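You operate a simulated robot arm through the tools that you are given. There is no shell and no other tool.

You run a simulated robot arm. Do the job below in one go: nothing can be reset, and whatever is moved stays where it is left.

JOB
Put things in order on the middle bench. At the end: the pink tag block stands where the folded grey cloth stood; the folded grey cloth is on the brown carton (marked "NUT"); the white filter from the middle bench stands where the grey steel socket stood; the grey steel socket is in the orange tray (marked "HOLD"); whatever was shut is shut again. Leave all else as you found it, and nothing knocked over.

It is judged by the outcome, as a careful person would: the job done as asked, and still so three seconds after it is handed in. It fails if anything else is knocked over, pushed out of place, dropped, spilled or broken. Flat cloth is picked up by pressing the open fingertips on it (5 to 10 N) and closing them slowly along it; thin cloth reads only 2 to 8 mm in the jaws.

ROBOT AND FRAMES
A 6-joint arm with a two-finger parallel gripper, fixed in place. Base frame: the origin is at the foot of the arm, x ahead of it, y to its left, z up; the work surface is at about z = 0.85. Lengths are in m, angles in degrees, forces in N, time in s.
With the tool pointing down near the work surface it reaches from about 0.26 to 0.68 m from the base axis. Its first joint turns from -66.0 to 66.0 degrees. Payload 2.9 kg.
The tool frame sits at the grasp point between the pads (the TCP): z along the fingers, y along the line on which they close. The tips reach 0.03 m beyond it. The gripper opens to 0.11 m. The fingers are 0.02 m wide and 0.01 m thick; the gripper's body (0.048 by 0.112 m) begins 0.055 m behind the TCP.
Orientation is that of the tool frame in the base frame, as a unit quaternion [w, x, y, z]. With the fingers straight down and closing along the base's y, the tool's x points along the base's -x, its y along +y and its z along -z.

CONTROLS
- The arm moves only by the tool arm_command. Its arguments are lists of equal length, an entry for each row: "xyz": the shift along the base's x, y, z in m, a list of three; "turn": the turn, a rotation vector about the base's x, y, z in degrees, a list of three. In form: {"xyz": [[dx, dy, dz], ...], "turn": [[wx, wy, wz], ...]}. A call has 1 to 20 rows; each row shifts and turns the commanded pose from where the row before left it. "fingers" is the opening in per cent of the stroke, from 0 (shut) to 100 (fully open), set as the call begins (left out, the last holds). Rows are played at 5 a second. More than 0.05 m and 8.6 degrees between two rows, or a gripper value outside its range, and nothing of the call is played. A pose out of reach is approached as far as the arm can. The call stops where the force on the tool passes 40 N (or 10 N more than at its start, if that is more) or the arm is blocked; 0.2 s more then pass. Each finger travels about 0.108 m/s and halts on what it meets, pressing with about 25 N; the grip force reading is that of the motor and also rises with nothing between the fingers. The clock runs only during rows and for 0.2 s after the last one: add rows that do not move to give the fingers time. The reply holds the time, the measured pose of the TCP, the force on the tool along the base axes, the opening and the grip force, in the units named above and with some noise, with the torque about the TCP (base axes, N m) and any sound that the robot's microphone picked up.
- Cameras (640 x 400 px; columns grow to the right, rows downward): "scene" is fixed at [0.0914, 0.4451, 1.3855]; the picture's right is [-0.53, -0.85, 0.00], its down [-0.43, 0.27, -0.86] and it looks along [0.73, -0.46, -0.51] (base axes); focal length 297 px, centre (320, 200). "wrist" rides on the gripper at [0.072, 0.017, -0.103] in the tool frame; the picture's right is [-0.23, 0.97, 0.00], its down [-0.76, -0.18, -0.62] and it looks along [-0.61, -0.14, 0.78] (tool axes); focal length 222 px, centre (320, 200).
- snapshot(camera): a new picture of that camera. The clock stands still meanwhile.
- probe_pixels(camera, pixels): for up to 12 pixels [column, row] of the newest picture of that camera ("zoom" is the newest enlarged one), the place [x, y, z] in the base frame of the surface seen there, good to about 0.003 m, but the place of the scene camera against the robot may be out by one fixed shift of up to 0.018 m in any direction. The clock stands still meanwhile.
- close_up(camera, box): a new picture of the part [left, top, right, bottom] of that camera's present view, enlarged. The clock stands still meanwhile.
- hand_in(): hands the job in; it is judged then, once.

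Open the gripper and draw the arm clear of the work before you hand the job in, unless the task says otherwise.

The tools are called after ">>>" by a JSON object that holds its "api" and its "payload". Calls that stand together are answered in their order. arm_command: Moves the arm, as the interface text tells. Its arguments: {"type":"object","properties":{"xyz":{"type":"array"},"turn":{"type":"array"},"fingers":{"type":"number"}},"required":["xyz","turn"]} The other tools are called the same way: snapshot (camera) takes a picture; probe_pixels (camera, pixels) gives the place of the surface under pixels of a picture; close_up (camera, box) takes an enlarged picture of a part of a camera's view; hand_in () hands the job in.

At the start:

```text
time: 0.0
eef_pos: [0.4652, 0.1052, 1.1621]
ee_rot: [0.0, 0.0, 1.0, 0.0]
wrist_force: [0.4, 0.2, 0.1]
moment: [-0.01, -0.02, 0.01]
gripper_width: 0.1101
grasp_force: 0.0
```

scene: 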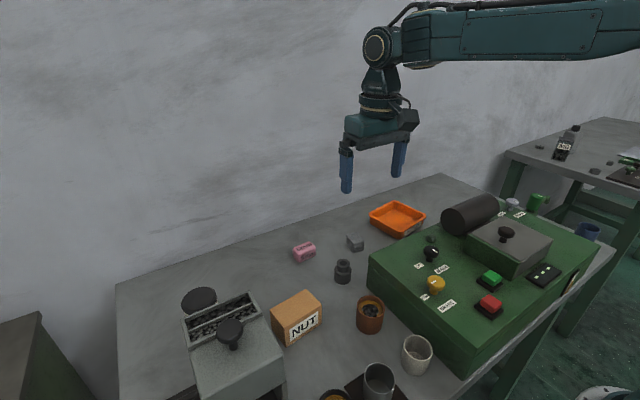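
wrist: 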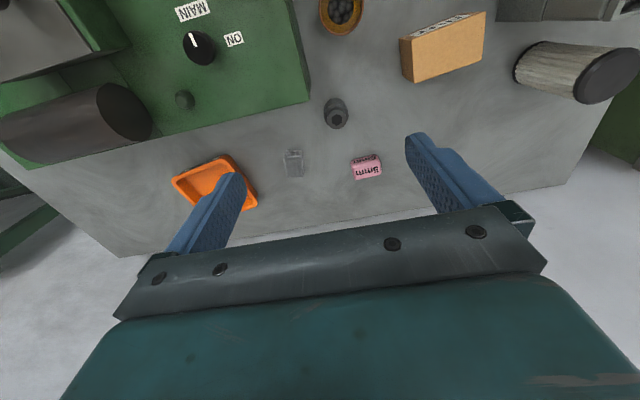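

The scene shows the pink block near (304,252), a small grey item at (355,243), a socket at (343,270), the tray at (397,218) and the carton at (297,318). I take enlarged pictures to identify everything.

>>> {"api": "close_up", "payload": {"camera": "scene", "box": [260, 180, 460, 305]}}

>>> {"api": "close_up", "payload": {"camera": "scene", "box": [160, 270, 460, 400]}}

>>> {"api": "close_up", "payload": {"camera": "scene", "box": [400, 180, 640, 330]}}

>>> {"api": "close_up", "payload": {"camera": "wrist", "box": [160, 0, 640, 220]}}

```text
3.20 times, centred on (360, 242) of scene
```

zoom: 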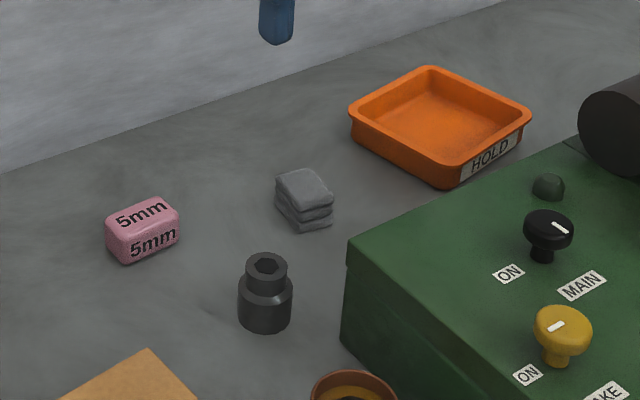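

```text
2.13 times, centred on (310, 335) of scene
```

zoom: 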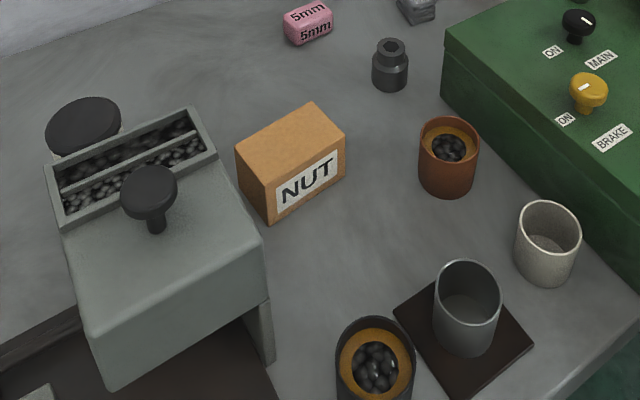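

```text
2.67 times, centred on (520, 255) of scene
```

zoom: 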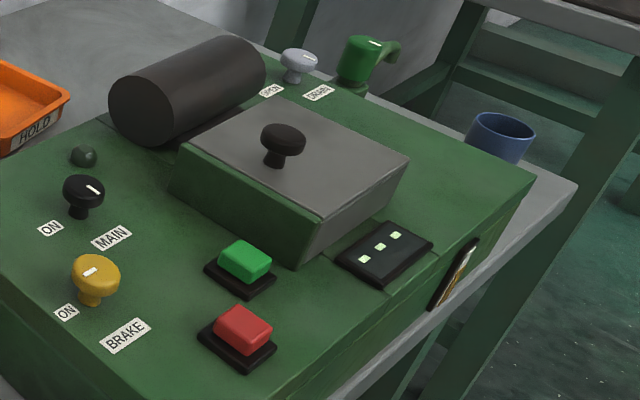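

```text
1.33 times, centred on (400, 110) of wrist
```

zoom: 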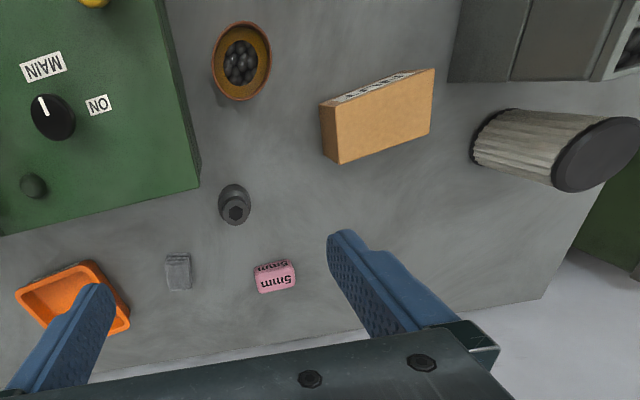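

The white filter seems to be the pleated cylinder with a dark cap (wrist (565,70), scene cap (198,300)). I take fresh pictures and probe points on all objects of interest.

>>> {"api": "snapshot", "payload": {"camera": "wrist"}}

>>> {"api": "probe_pixels", "payload": {"camera": "wrist", "pixels": [[336, 118], [336, 104], [365, 163], [366, 174], [294, 157], [295, 172], [340, 14], [450, 50], [600, 78], [540, 65], [222, 170], [560, 130]]}}

>>> {"api": "snapshot", "payload": {"camera": "scene"}}

>>> {"api": "probe_pixels", "payload": {"camera": "scene", "pixels": [[343, 263], [304, 246], [355, 238], [397, 217], [297, 303], [198, 298], [370, 300], [386, 260], [229, 330], [235, 300], [480, 215], [250, 270]]}}

>>> {"api": "close_up", "payload": {"camera": "wrist", "box": [480, 0, 640, 120]}}

```text
taken
```

wrist: 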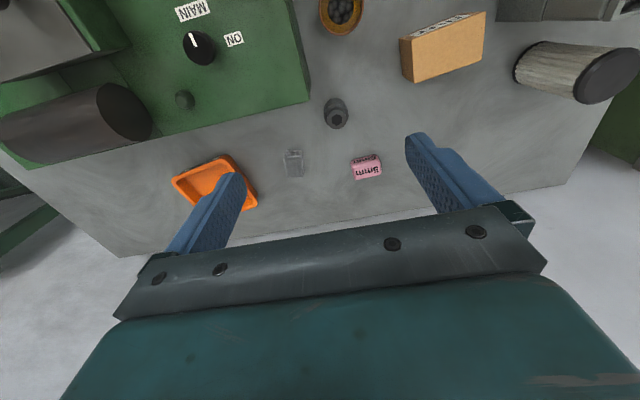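

```text
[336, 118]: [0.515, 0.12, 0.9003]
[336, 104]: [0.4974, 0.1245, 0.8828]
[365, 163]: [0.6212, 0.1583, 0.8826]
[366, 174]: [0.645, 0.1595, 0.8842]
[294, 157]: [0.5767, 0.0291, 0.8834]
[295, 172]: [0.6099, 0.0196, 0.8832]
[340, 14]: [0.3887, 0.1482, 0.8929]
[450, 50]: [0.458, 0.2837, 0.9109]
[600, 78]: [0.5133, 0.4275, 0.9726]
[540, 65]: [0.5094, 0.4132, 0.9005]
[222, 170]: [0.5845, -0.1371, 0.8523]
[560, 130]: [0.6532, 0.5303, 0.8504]
```

```text
taken
```

scene: 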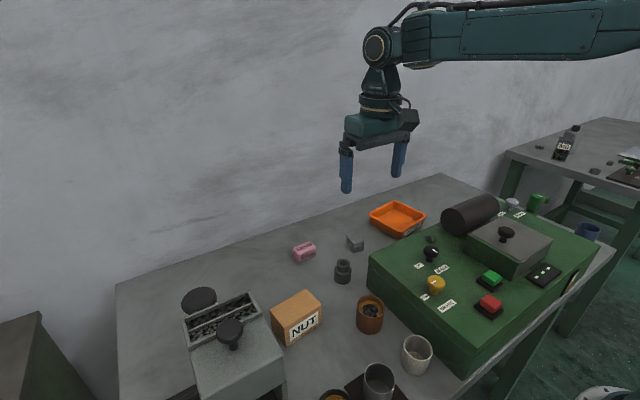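

```text
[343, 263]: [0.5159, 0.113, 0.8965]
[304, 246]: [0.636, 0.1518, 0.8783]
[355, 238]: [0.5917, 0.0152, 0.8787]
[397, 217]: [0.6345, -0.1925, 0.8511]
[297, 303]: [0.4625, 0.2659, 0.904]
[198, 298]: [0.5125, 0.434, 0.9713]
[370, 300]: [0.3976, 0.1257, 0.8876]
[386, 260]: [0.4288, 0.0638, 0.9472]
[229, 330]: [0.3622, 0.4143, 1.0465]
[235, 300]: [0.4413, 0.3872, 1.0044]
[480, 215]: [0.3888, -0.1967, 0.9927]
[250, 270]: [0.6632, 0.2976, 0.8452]
```

```text
3.33 times, centred on (560, 60) of wrist
```

zoom: 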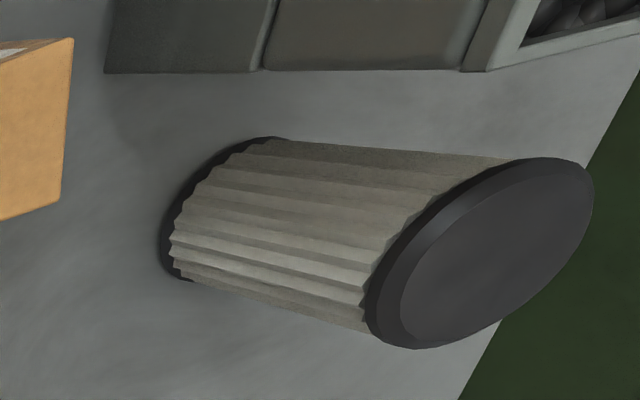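

The wrist and scene probes agree to a few mm: socket near (0.514,0.119), cloth (0.59,0.024), pink block (0.635,0.159), filter cap (0.513,0.43,z 0.972). I lower the arm above the socket for a closer look.

>>> {"api": "arm_command", "payload": {"xyz": [[0.005, 0.002, -0.025], [0.005, 0.002, -0.025], [0.005, 0.002, -0.025], [0.005, 0.002, -0.025], [0.0, 0.002, -0.02], [0, 0, 0]], "turn": [[0, 0, 0], [0, 0, 0], [0, 0, 0], [0, 0, 0], [0, 0, 0], [0, 0, 0]], "fingers": 100}}

>>> {"api": "snapshot", "payload": {"camera": "wrist"}}

>>> {"api": "close_up", "payload": {"camera": "wrist", "box": [230, 60, 430, 210]}}

```text
time: 1.4
eef_pos: [0.4849, 0.1133, 1.0418]
ee_rot: [-0.001, 0.001, 1.0, 0.0]
wrist_force: [0.0, 0.3, -0.2]
moment: [0.01, 0.02, 0.02]
gripper_width: 0.11
grasp_force: 0.1
```

```text
taken
```

wrist: 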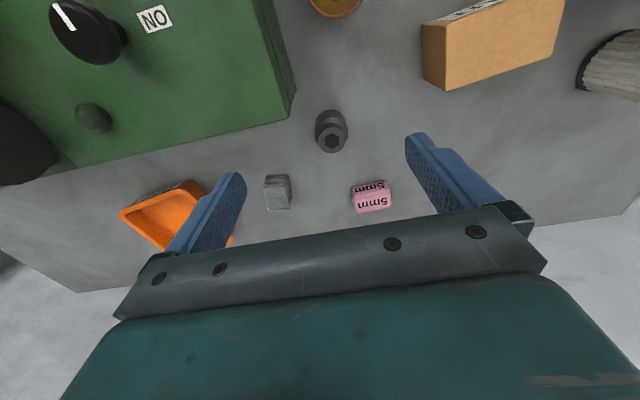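

```text
2.67 times, centred on (330, 135) of wrist
```

zoom: 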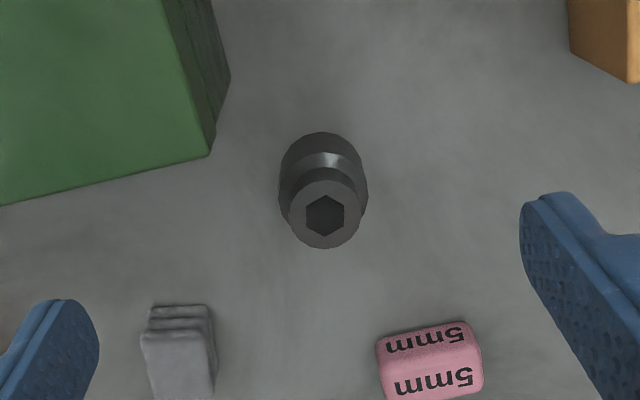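

In the zoom, the socket top is at (325,215), its base shoulder at (323,180), the cloth at (178,350), and the pink block at (430,360). I probe these in detail.

>>> {"api": "probe_pixels", "payload": {"camera": "zoom", "pixels": [[300, 205], [352, 205], [325, 243], [325, 182], [281, 185], [366, 185], [323, 135], [325, 216], [148, 345], [208, 345], [180, 390], [180, 337]]}}

>>> {"api": "probe_pixels", "payload": {"camera": "wrist", "pixels": [[355, 195], [388, 190], [358, 209], [389, 205], [266, 189], [288, 189], [270, 207], [288, 206], [430, 50], [520, 40], [560, 10], [445, 82]]}}

>>> {"api": "probe_pixels", "payload": {"camera": "scene", "pixels": [[349, 242], [362, 241], [347, 237], [357, 233], [276, 302], [300, 292], [318, 300], [296, 312], [375, 218], [396, 205], [420, 215], [398, 232]]}}

```text
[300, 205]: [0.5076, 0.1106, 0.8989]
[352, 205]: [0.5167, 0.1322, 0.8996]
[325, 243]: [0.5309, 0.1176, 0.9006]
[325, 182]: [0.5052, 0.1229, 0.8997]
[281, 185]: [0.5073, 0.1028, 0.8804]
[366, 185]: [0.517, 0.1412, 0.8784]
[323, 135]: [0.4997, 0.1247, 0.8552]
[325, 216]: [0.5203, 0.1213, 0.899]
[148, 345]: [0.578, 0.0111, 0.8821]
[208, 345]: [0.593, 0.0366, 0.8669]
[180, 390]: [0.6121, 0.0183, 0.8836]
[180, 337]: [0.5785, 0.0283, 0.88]
```

```text
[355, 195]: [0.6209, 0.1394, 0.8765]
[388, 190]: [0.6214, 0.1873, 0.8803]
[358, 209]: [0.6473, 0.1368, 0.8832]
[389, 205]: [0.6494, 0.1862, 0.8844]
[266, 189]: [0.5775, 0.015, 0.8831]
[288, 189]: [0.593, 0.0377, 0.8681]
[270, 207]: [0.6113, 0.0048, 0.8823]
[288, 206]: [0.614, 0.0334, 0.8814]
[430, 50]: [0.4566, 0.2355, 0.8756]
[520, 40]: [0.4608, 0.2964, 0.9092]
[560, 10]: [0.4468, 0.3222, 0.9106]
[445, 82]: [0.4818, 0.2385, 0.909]
```

```text
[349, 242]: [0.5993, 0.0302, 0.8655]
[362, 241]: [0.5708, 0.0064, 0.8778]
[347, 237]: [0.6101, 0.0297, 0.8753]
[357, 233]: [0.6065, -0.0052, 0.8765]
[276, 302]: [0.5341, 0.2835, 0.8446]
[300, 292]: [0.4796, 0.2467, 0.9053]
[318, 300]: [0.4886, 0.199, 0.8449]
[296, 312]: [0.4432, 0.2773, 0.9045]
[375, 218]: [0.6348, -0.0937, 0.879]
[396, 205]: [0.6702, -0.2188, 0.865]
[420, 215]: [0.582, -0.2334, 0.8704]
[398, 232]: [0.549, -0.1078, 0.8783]
```

The socket centre is about (0.517,0.121), with base diameter about 0.04 and top z 0.90. I check the machine corner near it (zoom (210,155)), then re-image for the tray.

>>> {"api": "probe_pixels", "payload": {"camera": "zoom", "pixels": [[205, 150], [100, 172], [226, 80], [190, 60], [20, 190]]}}

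>>> {"api": "probe_pixels", "payload": {"camera": "wrist", "pixels": [[95, 115], [80, 30], [20, 150], [70, 160], [125, 212], [190, 185], [160, 240], [165, 215], [175, 183], [230, 240]]}}

```text
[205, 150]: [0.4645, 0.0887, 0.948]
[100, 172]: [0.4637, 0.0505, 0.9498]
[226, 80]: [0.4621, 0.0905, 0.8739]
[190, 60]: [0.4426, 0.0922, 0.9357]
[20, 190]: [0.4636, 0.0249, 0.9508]
```

```text
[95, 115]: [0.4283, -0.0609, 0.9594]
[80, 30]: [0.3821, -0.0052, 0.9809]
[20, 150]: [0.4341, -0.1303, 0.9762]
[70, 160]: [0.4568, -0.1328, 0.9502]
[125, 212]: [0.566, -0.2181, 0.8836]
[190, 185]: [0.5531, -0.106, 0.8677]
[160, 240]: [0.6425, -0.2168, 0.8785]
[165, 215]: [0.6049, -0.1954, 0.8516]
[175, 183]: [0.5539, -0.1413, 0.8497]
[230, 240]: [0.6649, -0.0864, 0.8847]
```

The machine edge is at x=0.464 with top z 0.95, so the socket grasp at (0.517,0.121) is clear. I align above the socket with a reduced opening and check the view.

>>> {"api": "arm_command", "payload": {"xyz": [[0.016, 0.004, 0], [0.016, 0.0037, 0], [0, 0, -0.03], [0, 0, -0.03], [0, 0, -0.03], [0, 0, 0]], "turn": [[0, 0, 0], [0, 0, 0], [0, 0, 0], [0, 0, 0], [0, 0, 0], [0, 0, 0]], "fingers": 72}}

>>> {"api": "snapshot", "payload": {"camera": "wrist"}}

>>> {"api": "snapshot", "payload": {"camera": "scene"}}

```text
time: 2.8
eef_pos: [0.517, 0.1223, 0.9503]
ee_rot: [0.0, -0.001, 1.0, 0.0]
wrist_force: [-0.3, 0.5, -0.5]
moment: [0.03, -0.02, 0.03]
gripper_width: 0.0796
grasp_force: 0.1
```

```text
taken
```

wrist: 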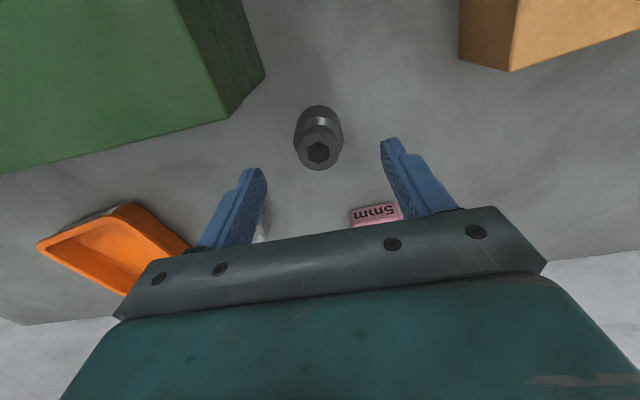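

```text
taken
```

scene: 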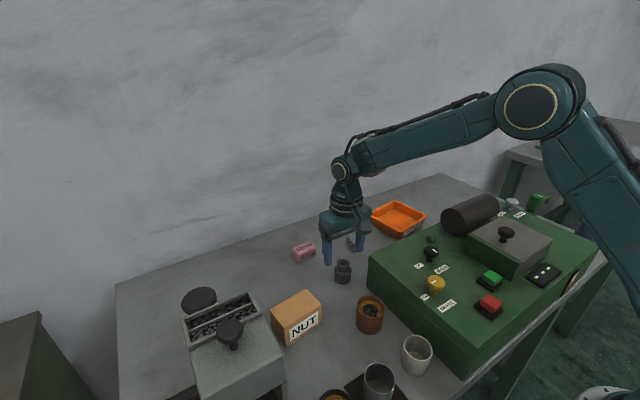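

The socket top is now at (318,152) in the wrist view between the fingers. I probe it once more at close range.

>>> {"api": "probe_pixels", "payload": {"camera": "wrist", "pixels": [[306, 145], [330, 145], [318, 165], [318, 139], [296, 135], [342, 135], [318, 112], [318, 128]]}}

```text
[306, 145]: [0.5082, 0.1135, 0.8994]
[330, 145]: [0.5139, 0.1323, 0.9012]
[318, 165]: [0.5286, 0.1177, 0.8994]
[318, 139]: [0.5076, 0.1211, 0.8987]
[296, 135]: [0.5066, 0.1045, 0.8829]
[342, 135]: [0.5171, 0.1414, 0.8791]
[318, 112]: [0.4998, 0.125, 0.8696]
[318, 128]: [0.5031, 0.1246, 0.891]
```

The socket centre is confirmed at about (0.518,0.121), right under the TCP. I descend to z≈0.885 and close.

>>> {"api": "arm_command", "payload": {"xyz": [[0.001, -0.001, -0.02], [0, 0, -0.02], [0, 0, -0.015], [0, 0, -0.01], [0, 0, 0]], "turn": [[0, 0, 0], [0, 0, 0], [0, 0, 0], [0, 0, 0], [0, 0, 0]]}}

>>> {"api": "arm_command", "payload": {"xyz": [[0, 0, 0], [0, 0, 0], [0, 0, 0], [0, 0, 0], [0, 0, 0]], "turn": [[0, 0, 0], [0, 0, 0], [0, 0, 0], [0, 0, 0], [0, 0, 0]], "fingers": 0}}

```text
time: 4.0
eef_pos: [0.5189, 0.1217, 0.887]
ee_rot: [0.0, 0.0, 1.0, 0.0]
wrist_force: [-0.2, 1.2, -0.8]
moment: [-0.02, -0.04, -0.02]
gripper_width: 0.0791
grasp_force: 0.1
```

```text
time: 5.2
eef_pos: [0.5199, 0.1205, 0.8848]
ee_rot: [0.0, 0.0, 1.0, 0.0]
wrist_force: [0.1, 0.2, -0.4]
moment: [-0.01, -0.03, 0.04]
gripper_width: 0.0409
grasp_force: 25.0
```

The socket is held at width 0.041. I lift it and carry it toward the tray at about (0.61,-0.155), staying high.

>>> {"api": "arm_command", "payload": {"xyz": [[0, 0, 0.015], [0, 0, 0.03], [0, 0, 0.035], [0, 0, 0.03], [0.01, -0.035, 0], [0.013, -0.04, 0], [0.013, -0.04, 0], [0.013, -0.04, 0], [0.013, -0.04, 0], [0.013, -0.04, 0], [0.01, -0.038, 0], [0, 0, 0]], "turn": [[0, 0, 0], [0, 0, 0], [0, 0, 0], [0, 0, 0], [0, 0, 0], [0, 0, 0], [0, 0, 0], [0, 0, 0], [0, 0, 0], [0, 0, 0], [0, 0, 0], [0, 0, 0]]}}

>>> {"api": "snapshot", "payload": {"camera": "wrist"}}

>>> {"api": "close_up", "payload": {"camera": "scene", "box": [340, 150, 500, 250]}}

```text
time: 7.8
eef_pos: [0.6024, -0.1518, 0.9985]
ee_rot: [0.0, 0.0, 1.0, 0.0]
wrist_force: [0.1, 0.9, -1.6]
moment: [0.0, 0.04, -0.05]
gripper_width: 0.0406
grasp_force: 24.8
```

```text
taken
```

wrist: 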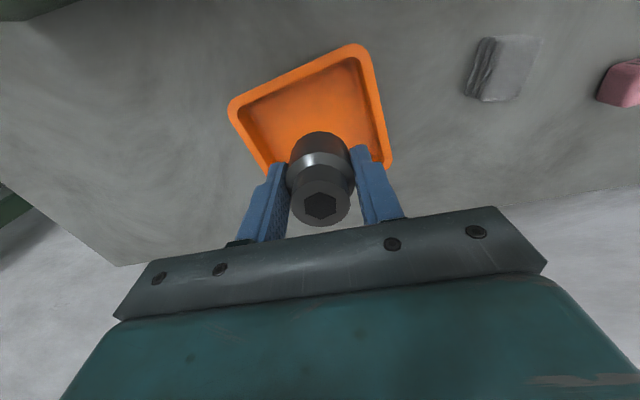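

```text
4.00 times, centred on (420, 200) of scene
```

zoom: 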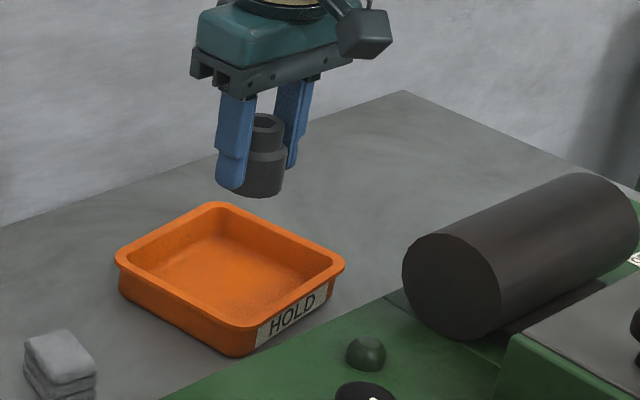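

The tray rim corners are visible at wrist (358,50), (235,108) and (388,158). I probe them to find the tray centre.

>>> {"api": "probe_pixels", "payload": {"camera": "wrist", "pixels": [[358, 47], [233, 106], [389, 162], [265, 167], [360, 65], [250, 112], [300, 75], [378, 100], [310, 110], [290, 130], [355, 130], [262, 150]]}}

>>> {"api": "probe_pixels", "payload": {"camera": "zoom", "pixels": [[120, 255], [225, 208], [338, 265], [238, 345], [230, 265], [180, 225], [285, 232]]}}

```text
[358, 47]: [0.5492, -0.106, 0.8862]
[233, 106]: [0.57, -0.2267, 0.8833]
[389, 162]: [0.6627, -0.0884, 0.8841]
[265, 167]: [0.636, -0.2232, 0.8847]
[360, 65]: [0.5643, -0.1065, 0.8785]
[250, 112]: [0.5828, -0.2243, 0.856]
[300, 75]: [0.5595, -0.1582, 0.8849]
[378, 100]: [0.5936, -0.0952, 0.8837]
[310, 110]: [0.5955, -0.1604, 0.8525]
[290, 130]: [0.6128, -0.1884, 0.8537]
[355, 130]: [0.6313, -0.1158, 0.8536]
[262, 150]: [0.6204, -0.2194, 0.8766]
```

```text
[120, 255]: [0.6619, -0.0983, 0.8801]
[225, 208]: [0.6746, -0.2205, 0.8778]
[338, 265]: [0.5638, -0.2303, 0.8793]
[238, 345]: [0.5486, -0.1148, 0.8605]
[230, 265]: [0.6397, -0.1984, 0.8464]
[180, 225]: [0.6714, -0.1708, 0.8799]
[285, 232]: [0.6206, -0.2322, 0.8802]
```

The tray centre is about (0.612,-0.157) with its floor at z≈0.853. I shift slightly and lower the socket gently to about 1–2 mm above the floor.

>>> {"api": "arm_command", "payload": {"xyz": [[0.008, -0.005, 0], [0, 0, -0.03], [0, 0, -0.03], [0, 0, -0.025], [0, 0, -0.015], [0, 0, -0.004], [0, 0, 0], [0, 0, 0]], "turn": [[0, 0, 0], [0, 0, 0], [0, 0, 0], [0, 0, 0], [0, 0, 0], [0, 0, 0], [0, 0, 0], [0, 0, 0]]}}

```text
time: 9.6
eef_pos: [0.6127, -0.1579, 0.8944]
ee_rot: [0.0, 0.0, 1.0, 0.0]
wrist_force: [-1.0, 0.5, -1.7]
moment: [0.01, -0.01, 0.02]
gripper_width: 0.0408
grasp_force: 24.8
```

The TCP is at 0.894 with no contact yet. I creep down in 2 mm steps until the floor is felt.

>>> {"api": "arm_command", "payload": {"xyz": [[0, 0, -0.002], [0, 0, -0.002], [0, 0, 0]], "turn": [[0, 0, 0], [0, 0, 0], [0, 0, 0]]}}

```text
time: 10.4
eef_pos: [0.6119, -0.1582, 0.8914]
ee_rot: [0.0, -0.001, 1.0, 0.0]
wrist_force: [-2.9, -0.6, 6.6]
moment: [-0.03, 0.08, 0.01]
gripper_width: 0.0406
grasp_force: 25.4
```

The upward force of 6.6 N shows the socket is resting on the tray floor. I open partway (55%) and rise straight up.

>>> {"api": "arm_command", "payload": {"xyz": [[0, 0, 0], [0, 0, 0], [0, 0, 0]], "turn": [[0, 0, 0], [0, 0, 0], [0, 0, 0]], "fingers": 58}}

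>>> {"api": "arm_command", "payload": {"xyz": [[0, 0, 0.015], [0, 0, 0.03], [0, 0, 0.04], [0, 0, 0.03], [0, 0, 0]], "turn": [[0, 0, 0], [0, 0, 0], [0, 0, 0], [0, 0, 0], [0, 0, 0]]}}

>>> {"api": "snapshot", "payload": {"camera": "wrist"}}

>>> {"api": "close_up", "payload": {"camera": "scene", "box": [280, 180, 440, 280]}}

```text
time: 11.2
eef_pos: [0.6135, -0.1559, 0.8895]
ee_rot: [0.0, 0.001, 1.0, 0.0]
wrist_force: [0.4, 0.2, -0.4]
moment: [0.03, 0.0, 0.02]
gripper_width: 0.0638
grasp_force: 0.0
```

```text
time: 12.4
eef_pos: [0.6112, -0.158, 1.0047]
ee_rot: [0.0, 0.001, 1.0, -0.001]
wrist_force: [-0.9, 0.3, -0.7]
moment: [-0.01, 0.02, -0.01]
gripper_width: 0.0636
grasp_force: 0.0
```

```text
taken
```

wrist: 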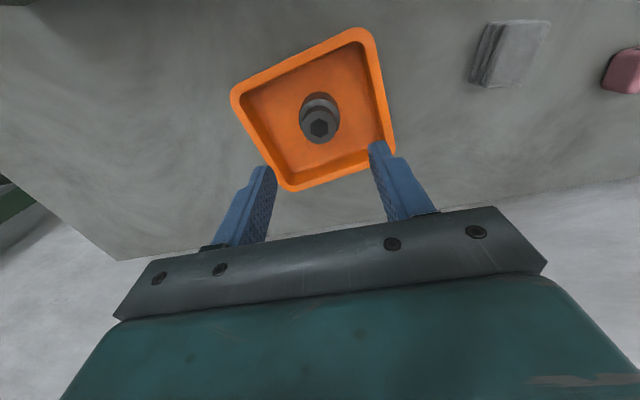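

```text
4.00 times, centred on (360, 230) of scene
```

zoom: 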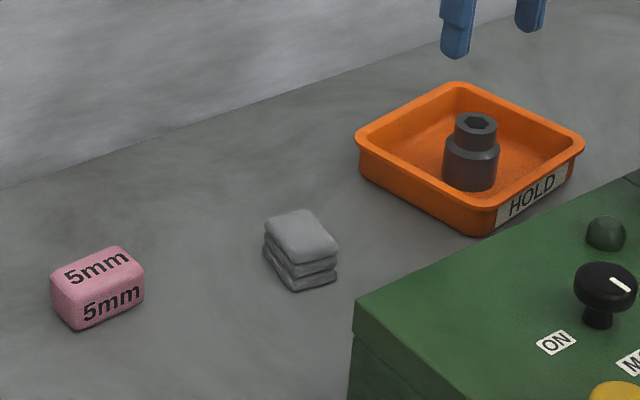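

The socket stands upright in the tray. Next is the cloth: I move above it and take a closer look to get its edges and orientation.

>>> {"api": "arm_command", "payload": {"xyz": [[-0.01, 0.036, 0.005], [-0.01, 0.036, 0], [-0.01, 0.036, 0], [-0.01, 0.036, 0], [-0.01, 0.034, 0], [0, 0, 0]], "turn": [[0, 0, 0], [0, 0, 0], [0, 0, 0], [0, 0, 0], [0, 0, 0], [0, 0, 0]], "fingers": 72}}

>>> {"api": "snapshot", "payload": {"camera": "wrist"}}

>>> {"api": "close_up", "payload": {"camera": "wrist", "box": [270, 70, 470, 195]}}

```text
time: 13.8
eef_pos: [0.5599, 0.0214, 1.01]
ee_rot: [0.0, -0.001, 1.0, 0.0]
wrist_force: [-0.6, 0.1, 0.2]
moment: [0.0, 0.0, 0.0]
gripper_width: 0.0789
grasp_force: 0.1
```

```text
taken
```

wrist: 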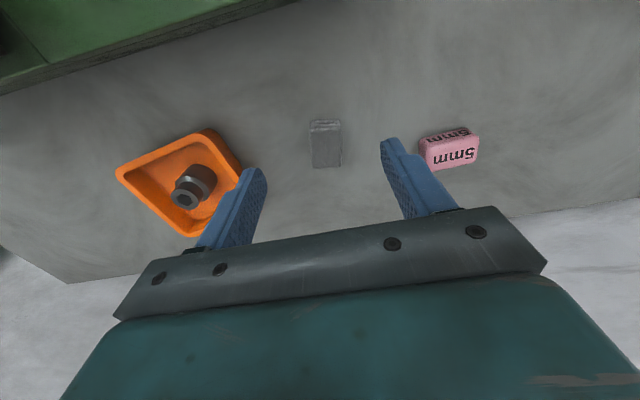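

```text
3.20 times, centred on (370, 132) of wrist
```

zoom: 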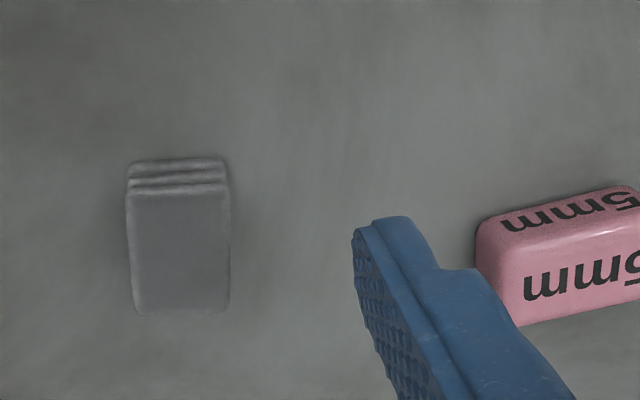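

>>> {"api": "probe_pixels", "payload": {"camera": "zoom", "pixels": [[130, 195], [226, 195], [135, 308], [226, 308], [180, 250], [128, 250], [228, 250], [180, 165], [500, 250], [560, 270], [500, 225], [520, 318]]}}

>>> {"api": "probe_pixels", "payload": {"camera": "wrist", "pixels": [[424, 150], [476, 140], [432, 168], [478, 158], [450, 155], [470, 130], [422, 140]]}}

```text
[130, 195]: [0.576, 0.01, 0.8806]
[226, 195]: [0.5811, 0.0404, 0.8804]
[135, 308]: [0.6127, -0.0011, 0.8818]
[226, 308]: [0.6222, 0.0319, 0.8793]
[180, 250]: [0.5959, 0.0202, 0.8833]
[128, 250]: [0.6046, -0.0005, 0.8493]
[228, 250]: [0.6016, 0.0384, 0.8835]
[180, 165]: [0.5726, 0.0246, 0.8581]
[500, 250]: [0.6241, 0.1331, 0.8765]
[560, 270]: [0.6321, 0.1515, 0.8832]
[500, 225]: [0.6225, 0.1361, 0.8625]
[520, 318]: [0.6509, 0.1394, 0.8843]
```

```text
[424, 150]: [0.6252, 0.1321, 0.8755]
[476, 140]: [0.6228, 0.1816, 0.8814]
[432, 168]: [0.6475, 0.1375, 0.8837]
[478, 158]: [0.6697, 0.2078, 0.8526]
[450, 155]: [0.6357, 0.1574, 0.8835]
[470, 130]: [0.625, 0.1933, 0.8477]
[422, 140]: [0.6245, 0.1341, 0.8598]
```

The cloth is centred at about (0.598,0.020), turned about -14°, its short width about 0.033 and top z 0.883. I turn the gripper by -14° and come over it.

>>> {"api": "arm_command", "payload": {"xyz": [[0.019, -0.001, 0], [0.019, 0, 0], [0, 0, -0.03], [0, 0, -0.03], [0, 0, 0]], "turn": [[0, 0, -7], [0, 0, -7], [0, 0, 0], [0, 0, 0], [0, 0, 0]]}}

>>> {"api": "snapshot", "payload": {"camera": "wrist"}}

>>> {"api": "close_up", "payload": {"camera": "wrist", "box": [240, 90, 400, 215]}}

```text
time: 15.0
eef_pos: [0.6004, 0.0215, 0.9475]
ee_rot: [0.0, 0.122, 0.993, 0.0]
wrist_force: [0.6, 0.6, 0.1]
moment: [-0.02, 0.02, -0.01]
gripper_width: 0.0793
grasp_force: 0.1
```

```text
taken
```

wrist: 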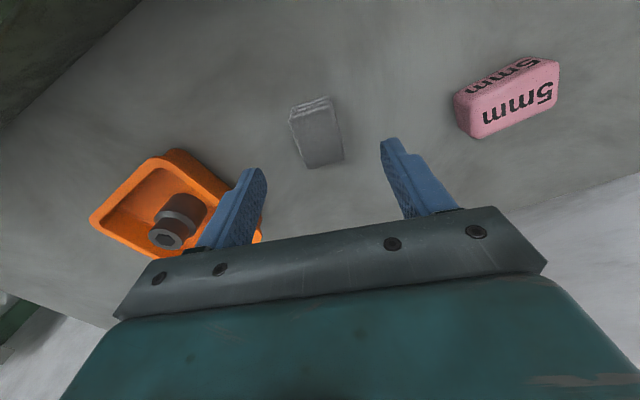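

```text
3.20 times, centred on (320, 152) of wrist
```

zoom: 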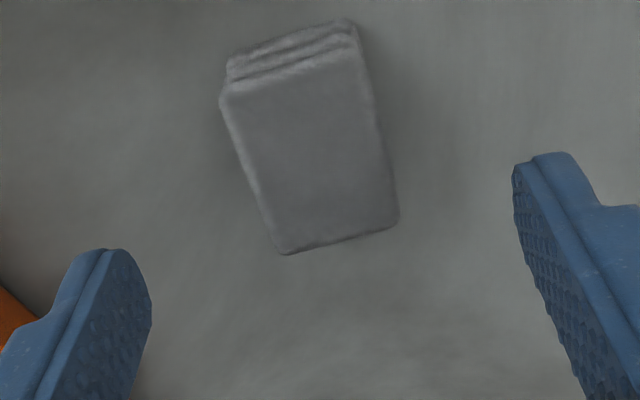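

The gripper closing line and the cloth's short edges look parallel (both slope about 11° in the picture). I probe the corners again to check the centring.

>>> {"api": "probe_pixels", "payload": {"camera": "zoom", "pixels": [[228, 98], [352, 60], [283, 248], [395, 218], [310, 155], [250, 170], [380, 145]]}}

```text
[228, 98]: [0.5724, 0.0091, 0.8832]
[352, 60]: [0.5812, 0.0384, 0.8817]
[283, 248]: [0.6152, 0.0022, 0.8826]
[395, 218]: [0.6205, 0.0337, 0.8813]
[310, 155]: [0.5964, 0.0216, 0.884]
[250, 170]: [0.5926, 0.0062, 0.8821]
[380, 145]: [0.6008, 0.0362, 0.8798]
```

The cloth centre is (0.597,0.021), within 3 mm of the TCP. I descend to z≈0.884 and close slowly on it.

>>> {"api": "arm_command", "payload": {"xyz": [[-0.002, 0, -0.02], [0, 0, -0.02], [0, 0, -0.015], [0, 0, -0.008], [0, 0, 0]], "turn": [[0, 0, 0], [0, 0, 0], [0, 0, 0], [0, 0, 0], [0, 0, 0]]}}

>>> {"api": "arm_command", "payload": {"xyz": [[0, 0, 0], [0, 0, 0]], "turn": [[0, 0, 0], [0, 0, 0]], "fingers": 40}}

>>> {"api": "arm_command", "payload": {"xyz": [[0, 0, 0], [0, 0, 0], [0, 0, 0], [0, 0, 0]], "turn": [[0, 0, 0], [0, 0, 0], [0, 0, 0], [0, 0, 0]], "fingers": 0}}

>>> {"api": "snapshot", "payload": {"camera": "wrist"}}

```text
time: 16.2
eef_pos: [0.5988, 0.0207, 0.8866]
ee_rot: [0.0, 0.121, 0.993, 0.0]
wrist_force: [0.3, 0.3, 0.9]
moment: [0.03, 0.0, -0.01]
gripper_width: 0.0793
grasp_force: 0.1
```

```text
time: 16.8
eef_pos: [0.598, 0.0207, 0.8862]
ee_rot: [0.0, 0.122, 0.993, 0.0]
wrist_force: [0.3, -0.6, -0.2]
moment: [-0.02, 0.01, -0.01]
gripper_width: 0.0438
grasp_force: 0.0
```

```text
time: 17.8
eef_pos: [0.5978, 0.0213, 0.8863]
ee_rot: [0.0, 0.121, 0.993, 0.0]
wrist_force: [-0.3, -0.2, -1.5]
moment: [-0.04, 0.04, 0.03]
gripper_width: 0.0367
grasp_force: 25.2
```

```text
taken
```

wrist: 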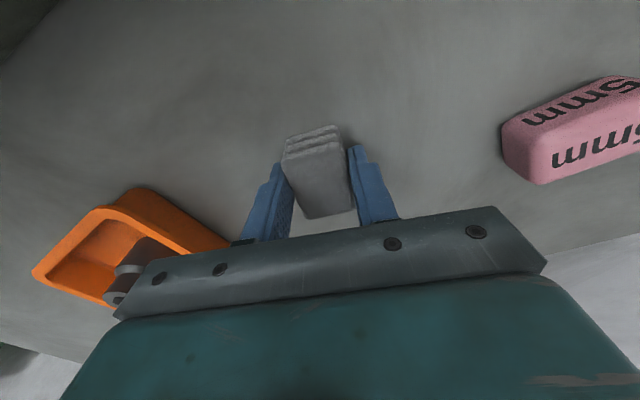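

The cloth is held at width 0.0367. I lift it high and move to near the carton to view its top.

>>> {"api": "arm_command", "payload": {"xyz": [[0, 0, 0.015], [0, 0, 0.03], [0, 0, 0.04], [0, 0, 0.045], [-0.026, 0.035, 0.01], [-0.028, 0.035, 0], [-0.028, 0.035, 0], [-0.028, 0.035, 0], [-0.028, 0.035, 0], [-0.02, 0.035, 0], [0, 0, 0]], "turn": [[0, 0, 0], [0, 0, 0], [0, 0, 0], [0, 0, 0], [0, 0, 0], [0, 0, 0], [0, 0, 0], [0, 0, 0], [0, 0, 0], [0, 0, 0], [0, 0, 0]]}}

>>> {"api": "snapshot", "payload": {"camera": "wrist"}}

>>> {"api": "snapshot", "payload": {"camera": "scene"}}

```text
time: 20.2
eef_pos: [0.439, 0.2319, 1.0231]
ee_rot: [0.0, 0.122, 0.993, 0.0]
wrist_force: [-0.1, -0.2, -0.7]
moment: [0.0, 0.01, -0.01]
gripper_width: 0.0361
grasp_force: 24.7
```

```text
taken
```

wrist: 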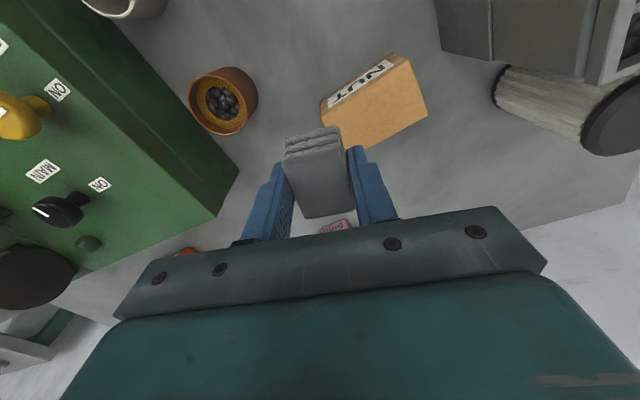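

```text
taken
```

scene: 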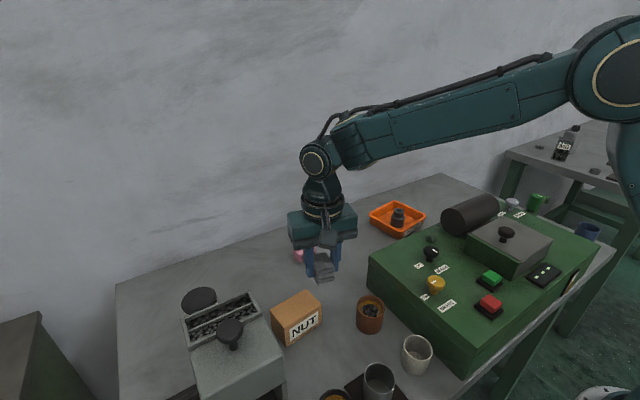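

The carton top's corners are visible at wrist (322,107), (411,58), (427,115), (370,149). I probe them and the clutter around.

>>> {"api": "probe_pixels", "payload": {"camera": "wrist", "pixels": [[326, 108], [408, 62], [424, 113], [372, 146], [375, 105], [340, 104], [400, 75], [495, 60], [580, 30], [510, 90], [610, 110], [595, 150]]}}

>>> {"api": "probe_pixels", "payload": {"camera": "scene", "pixels": [[273, 308], [301, 291], [320, 303], [289, 327], [296, 308]]}}

```text
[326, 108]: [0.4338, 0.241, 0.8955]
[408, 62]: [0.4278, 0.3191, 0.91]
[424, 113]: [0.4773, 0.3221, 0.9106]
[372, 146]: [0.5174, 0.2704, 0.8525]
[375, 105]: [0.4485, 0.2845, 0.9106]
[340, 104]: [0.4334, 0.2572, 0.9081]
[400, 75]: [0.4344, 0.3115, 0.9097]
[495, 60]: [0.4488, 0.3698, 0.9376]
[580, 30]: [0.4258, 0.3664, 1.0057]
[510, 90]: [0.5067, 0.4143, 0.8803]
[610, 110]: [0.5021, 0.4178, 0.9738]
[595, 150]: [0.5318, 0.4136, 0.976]
```

```text
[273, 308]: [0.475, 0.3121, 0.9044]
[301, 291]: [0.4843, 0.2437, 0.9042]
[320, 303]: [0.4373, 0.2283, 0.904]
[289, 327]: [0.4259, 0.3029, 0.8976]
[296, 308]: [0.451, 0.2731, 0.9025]
```

The carton top is centred at (0.456,0.280), about 0.049 × 0.085, yaw +5°, z 0.9105. I turn +18° and move over its centre at height.

>>> {"api": "arm_command", "payload": {"xyz": [[0.006, 0.016, 0], [0.006, 0.016, 0], [0.005, 0.016, 0], [0, 0, -0.02], [0, 0, 0]], "turn": [[0, 0, 6], [0, 0, 6], [0, 0, 6], [0, 0, 0], [0, 0, 0]]}}

>>> {"api": "snapshot", "payload": {"camera": "wrist"}}

>>> {"api": "close_up", "payload": {"camera": "scene", "box": [200, 200, 400, 360]}}

```text
time: 21.4
eef_pos: [0.4562, 0.2775, 1.0026]
ee_rot: [0.0, -0.035, 0.999, 0.0]
wrist_force: [0.4, 0.5, -1.6]
moment: [0.02, -0.04, 0.0]
gripper_width: 0.0357
grasp_force: 24.7
```

```text
taken
```

wrist: 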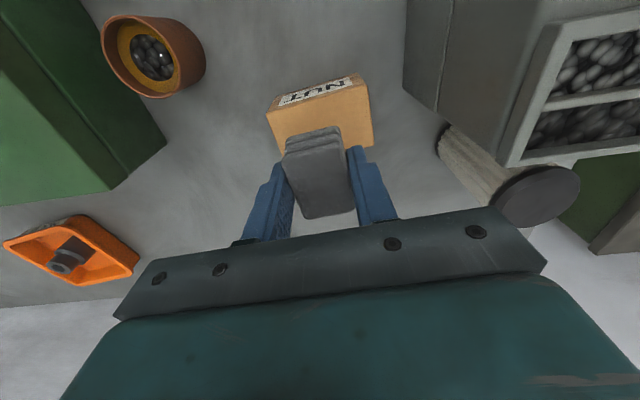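

```text
2.50 times, centred on (300, 280) of scene
```

zoom: 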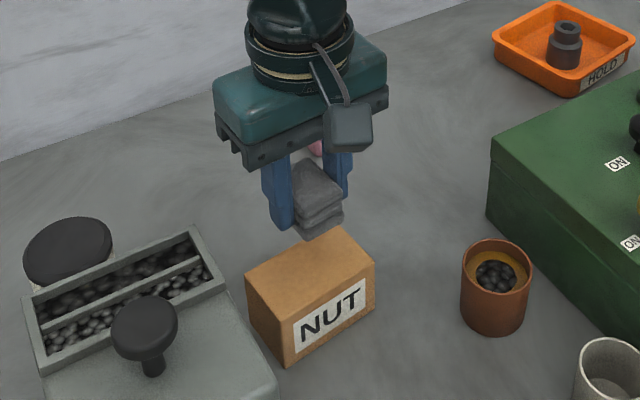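

The carton now shows under the cloth at (268,110)–(373,145). I probe its edges and the held cloth to refine the placement.

>>> {"api": "probe_pixels", "payload": {"camera": "wrist", "pixels": [[271, 114], [361, 89], [371, 142], [280, 112], [355, 110], [275, 140], [316, 102], [318, 170], [290, 155], [342, 148], [305, 214], [352, 205]]}}

```text
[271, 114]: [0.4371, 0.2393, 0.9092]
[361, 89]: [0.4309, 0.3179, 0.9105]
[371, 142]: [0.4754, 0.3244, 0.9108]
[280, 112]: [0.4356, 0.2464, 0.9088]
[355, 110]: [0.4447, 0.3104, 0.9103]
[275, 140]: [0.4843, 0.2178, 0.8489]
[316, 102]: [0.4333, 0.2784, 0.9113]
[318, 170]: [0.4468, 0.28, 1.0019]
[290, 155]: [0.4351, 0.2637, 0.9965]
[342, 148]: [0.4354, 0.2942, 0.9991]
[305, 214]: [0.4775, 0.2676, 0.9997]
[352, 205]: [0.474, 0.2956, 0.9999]
```

The cloth centre (0.456,0.280) matches the carton centre (0.456,0.281). I lower to just above the carton top.

>>> {"api": "arm_command", "payload": {"xyz": [[0, 0.001, -0.02], [0, 0, -0.018], [0, 0, -0.012], [0, 0, 0], [0, 0, 0]], "turn": [[0, 0, 0], [0, 0, 0], [0, 0, 0], [0, 0, 0], [0, 0, 0]]}}

>>> {"api": "arm_command", "payload": {"xyz": [[0, 0, -0.0015], [0, 0, -0.0015], [0, 0, 0]], "turn": [[0, 0, 0], [0, 0, 0], [0, 0, 0]]}}

```text
time: 22.6
eef_pos: [0.4563, 0.2785, 0.9549]
ee_rot: [0.0, -0.035, 0.999, 0.0]
wrist_force: [0.2, 0.0, 0.1]
moment: [-0.01, 0.0, -0.01]
gripper_width: 0.0357
grasp_force: 24.2
```

```text
time: 23.4
eef_pos: [0.4559, 0.2803, 0.9519]
ee_rot: [0.0, -0.034, 0.999, 0.0]
wrist_force: [0.5, -0.3, -1.6]
moment: [0.02, -0.03, -0.05]
gripper_width: 0.0355
grasp_force: 25.0
```

No contact yet at z 0.952. I creep down further in small steps.

>>> {"api": "arm_command", "payload": {"xyz": [[0, 0, -0.002], [0, 0, -0.001], [0, 0, 0]], "turn": [[0, 0, 0], [0, 0, 0], [0, 0, 0]]}}

```text
time: 24.2
eef_pos: [0.4567, 0.2789, 0.9492]
ee_rot: [0.0, -0.035, 0.999, -0.001]
wrist_force: [0.5, -0.3, -0.9]
moment: [-0.03, 0.01, 0.0]
gripper_width: 0.0358
grasp_force: 24.8
```

Still free at 0.949; expected contact is near 0.947. I go down 2 mm more.

>>> {"api": "arm_command", "payload": {"xyz": [[0, 0, -0.0015], [0, 0, -0.001], [0, 0, 0]], "turn": [[0, 0, 0], [0, 0, 0], [0, 0, 0]]}}

```text
time: 25.0
eef_pos: [0.4564, 0.2793, 0.9461]
ee_rot: [0.0, -0.034, 0.999, 0.0]
wrist_force: [-0.4, -0.1, -0.5]
moment: [0.02, 0.01, -0.02]
gripper_width: 0.0355
grasp_force: 25.4
```

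No force is felt at 0.946. I look to see whether the cloth touches the carton.

>>> {"api": "close_up", "payload": {"camera": "scene", "box": [260, 250, 340, 350]}}

>>> {"api": "snapshot", "payload": {"camera": "wrist"}}

```text
4.00 times, centred on (300, 300) of scene
```

zoom: 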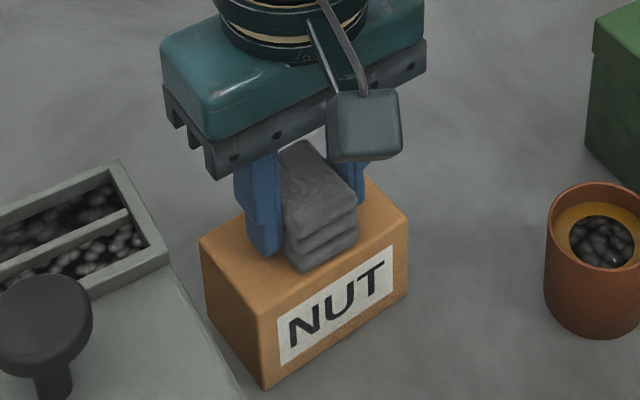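

```text
taken
```

wrist: 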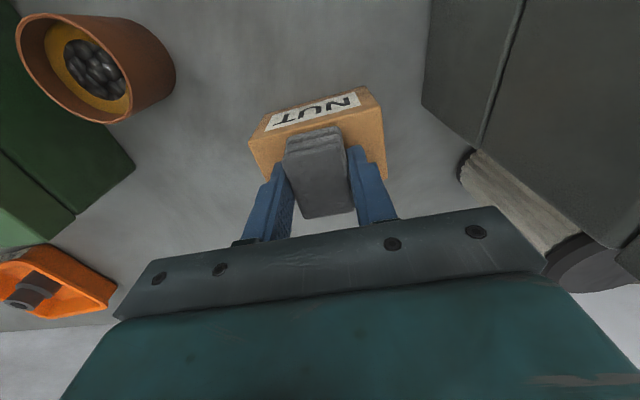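

In both views the cloth looks close to the carton's label-side edge. I probe the edge and the cloth to measure this.

>>> {"api": "probe_pixels", "payload": {"camera": "wrist", "pixels": [[270, 138], [262, 142], [255, 148], [365, 118], [378, 115], [382, 160], [300, 138], [330, 132], [315, 131], [315, 137], [275, 155], [360, 130]]}}

>>> {"api": "probe_pixels", "payload": {"camera": "zoom", "pixels": [[230, 280], [370, 225], [395, 215], [262, 310], [404, 240], [300, 262], [350, 240], [285, 220], [350, 205]]}}

```text
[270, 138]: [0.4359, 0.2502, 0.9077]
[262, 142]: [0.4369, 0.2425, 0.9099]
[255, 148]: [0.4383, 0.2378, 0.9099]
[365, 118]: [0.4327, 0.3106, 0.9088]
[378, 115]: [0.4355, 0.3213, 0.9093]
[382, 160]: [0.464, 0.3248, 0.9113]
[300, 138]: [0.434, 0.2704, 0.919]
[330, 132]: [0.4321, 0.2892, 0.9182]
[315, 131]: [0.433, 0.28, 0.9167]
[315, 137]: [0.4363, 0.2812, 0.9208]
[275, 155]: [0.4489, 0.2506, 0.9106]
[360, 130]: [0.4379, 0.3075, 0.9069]
```

```text
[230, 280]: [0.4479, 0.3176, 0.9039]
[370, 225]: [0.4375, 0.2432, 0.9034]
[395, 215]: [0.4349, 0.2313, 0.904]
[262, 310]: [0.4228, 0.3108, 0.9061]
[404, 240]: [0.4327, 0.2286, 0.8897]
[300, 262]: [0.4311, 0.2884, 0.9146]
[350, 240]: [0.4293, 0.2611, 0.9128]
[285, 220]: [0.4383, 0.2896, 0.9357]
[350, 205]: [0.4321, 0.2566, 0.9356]
```

The cloth's near edge (x≈0.4325) is about 1 mm past the carton edge (0.4335), so I shift it +3 mm in x while not in contact, then lower 2 mm more.

>>> {"api": "arm_command", "payload": {"xyz": [[0, 0, 0.002], [0.003, 0.001, 0], [0, 0, -0.002], [0, 0, -0.0015], [0, 0, 0]], "turn": [[0, 0, 0], [0, 0, 0], [0, 0, 0], [0, 0, 0], [0, 0, 0]]}}

```text
time: 26.2
eef_pos: [0.4604, 0.2793, 0.946]
ee_rot: [0.001, -0.035, 0.999, 0.0]
wrist_force: [-2.2, -2.6, 8.5]
moment: [-0.05, 0.1, 0.03]
gripper_width: 0.0358
grasp_force: 24.9
```

Contact is felt (8.5 N up), so the cloth rests on the carton. I open partially and rise.

>>> {"api": "arm_command", "payload": {"xyz": [[0, 0, 0.001], [0, 0, 0], [0, 0, 0]], "turn": [[0, 0, 0], [0, 0, 0], [0, 0, 0]], "fingers": 55}}

>>> {"api": "arm_command", "payload": {"xyz": [[0, 0, 0.015], [0, 0, 0.03], [0, 0, 0.035], [0, 0, 0]], "turn": [[0, 0, 0], [0, 0, 0], [0, 0, 0], [0, 0, 0]]}}

>>> {"api": "close_up", "payload": {"camera": "scene", "box": [240, 230, 400, 350]}}

>>> {"api": "snapshot", "payload": {"camera": "wrist"}}

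```text
time: 27.0
eef_pos: [0.4592, 0.2791, 0.9467]
ee_rot: [0.0, -0.034, 0.999, 0.0]
wrist_force: [-0.6, -0.3, -0.2]
moment: [0.04, 0.01, 0.02]
gripper_width: 0.0603
grasp_force: 0.1
```

```text
time: 28.0
eef_pos: [0.4607, 0.2801, 1.0266]
ee_rot: [0.0, -0.034, 0.999, 0.0]
wrist_force: [-1.2, 0.2, 0.8]
moment: [-0.03, -0.03, 0.0]
gripper_width: 0.0603
grasp_force: 0.0
```

```text
3.33 times, centred on (320, 290) of scene
```

zoom: 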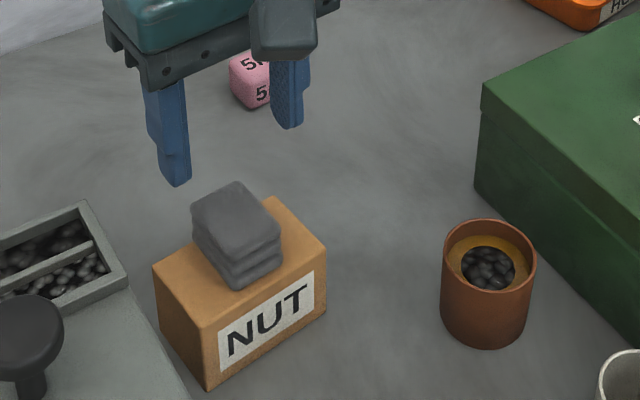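

```text
taken
```

wrist: 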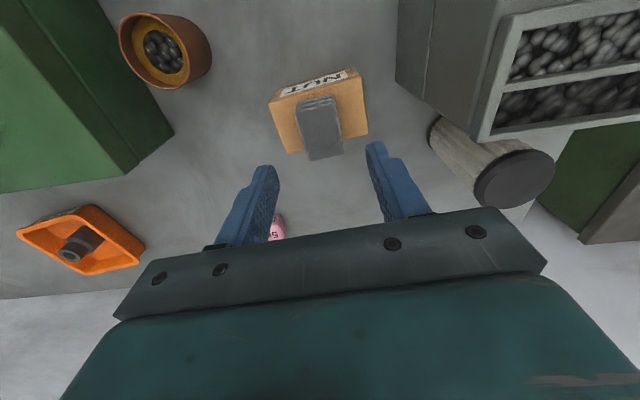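

The cloth sits well on the carton. Now I move toward the pink block at about (0.636,0.16) for a closer look.

>>> {"api": "arm_command", "payload": {"xyz": [[0.034, -0.03, 0.005], [0.034, -0.03, 0], [0.034, -0.03, 0], [0.034, -0.03, -0.01], [0, 0, -0.02], [0, 0, 0]], "turn": [[0, 0, -4], [0, 0, 0], [0, 0, 0], [0, 0, 0], [0, 0, 0], [0, 0, 0]], "fingers": 80}}

>>> {"api": "snapshot", "payload": {"camera": "wrist"}}

>>> {"api": "close_up", "payload": {"camera": "wrist", "box": [260, 80, 420, 190]}}

```text
time: 29.4
eef_pos: [0.5951, 0.1588, 1.0014]
ee_rot: [0.0, 0.0, 1.0, 0.0]
wrist_force: [-0.5, 0.6, 0.0]
moment: [-0.03, -0.03, 0.0]
gripper_width: 0.088
grasp_force: 0.0
```

```text
taken
```

wrist: 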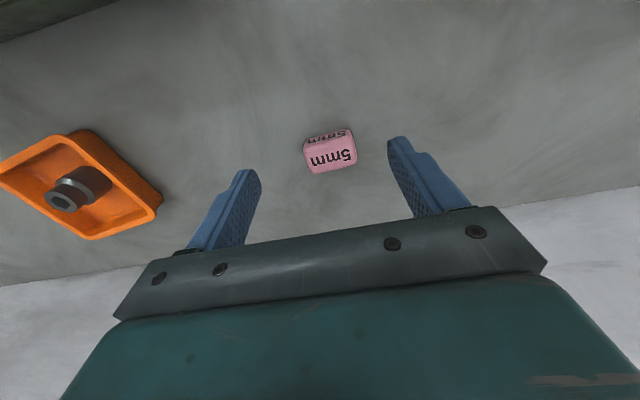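

```text
3.64 times, centred on (340, 135) of wrist
```

zoom: 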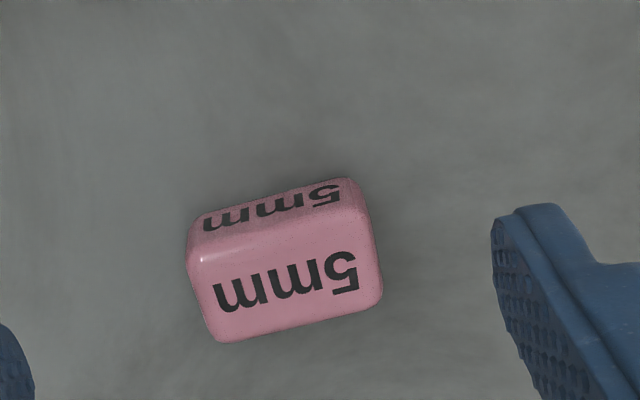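

>>> {"api": "probe_pixels", "payload": {"camera": "zoom", "pixels": [[200, 255], [362, 220], [222, 333], [375, 298], [285, 280], [190, 270], [375, 255], [280, 245], [300, 318], [205, 225], [350, 185], [280, 195]]}}

```text
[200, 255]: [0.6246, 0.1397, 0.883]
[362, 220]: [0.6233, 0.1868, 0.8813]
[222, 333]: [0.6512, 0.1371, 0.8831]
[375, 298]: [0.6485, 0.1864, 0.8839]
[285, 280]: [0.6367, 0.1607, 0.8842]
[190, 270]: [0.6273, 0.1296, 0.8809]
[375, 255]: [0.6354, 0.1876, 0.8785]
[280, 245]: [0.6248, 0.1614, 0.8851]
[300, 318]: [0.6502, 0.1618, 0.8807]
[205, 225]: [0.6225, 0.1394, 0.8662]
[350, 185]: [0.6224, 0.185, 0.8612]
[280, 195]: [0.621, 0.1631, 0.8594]
```

The pink block is centred at (0.638,0.162), about 0.033 × 0.054 with top z 0.884 and nearly square to the axes. I come over it, descend, and close along y.

>>> {"api": "arm_command", "payload": {"xyz": [[0.021, 0.001, 0], [0.021, 0.002, 0], [0, 0, -0.03], [0, 0, -0.03], [0, 0, 0]], "turn": [[0, 0, 0.5], [0, 0, 0.5], [0, 0, 0], [0, 0, 0], [0, 0, 0]]}}

>>> {"api": "snapshot", "payload": {"camera": "wrist"}}

```text
time: 30.6
eef_pos: [0.6391, 0.1627, 0.9417]
ee_rot: [0.0, -0.009, 1.0, 0.0]
wrist_force: [-0.2, -0.6, -1.0]
moment: [0.01, -0.01, 0.01]
gripper_width: 0.088
grasp_force: 0.1
```

```text
taken
```

wrist: 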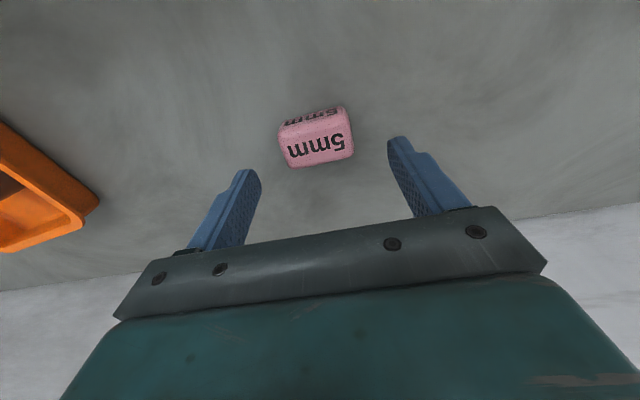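

The block lies between the fingers at (317,140) in the wrist view. I descend to about z 0.884 and close.

>>> {"api": "arm_command", "payload": {"xyz": [[0, 0, -0.02], [0, 0, -0.02], [0, 0, -0.012], [0, 0, -0.005], [0, 0, 0]], "turn": [[0, 0, 0], [0, 0, 0], [0, 0, 0], [0, 0, 0], [0, 0, 0]]}}

>>> {"api": "arm_command", "payload": {"xyz": [[0, 0, 0], [0, 0, 0], [0, 0, 0], [0, 0, 0]], "turn": [[0, 0, 0], [0, 0, 0], [0, 0, 0], [0, 0, 0]], "fingers": 0}}

```text
time: 31.8
eef_pos: [0.6382, 0.1639, 0.8837]
ee_rot: [0.0, -0.007, 1.0, 0.0]
wrist_force: [0.0, -0.4, -0.5]
moment: [-0.03, 0.01, 0.01]
gripper_width: 0.0883
grasp_force: 0.0
```

```text
time: 32.8
eef_pos: [0.6384, 0.1634, 0.8841]
ee_rot: [0.0, -0.008, 1.0, 0.0]
wrist_force: [0.1, -0.4, 1.1]
moment: [0.05, 0.0, -0.02]
gripper_width: 0.0575
grasp_force: 24.8
```

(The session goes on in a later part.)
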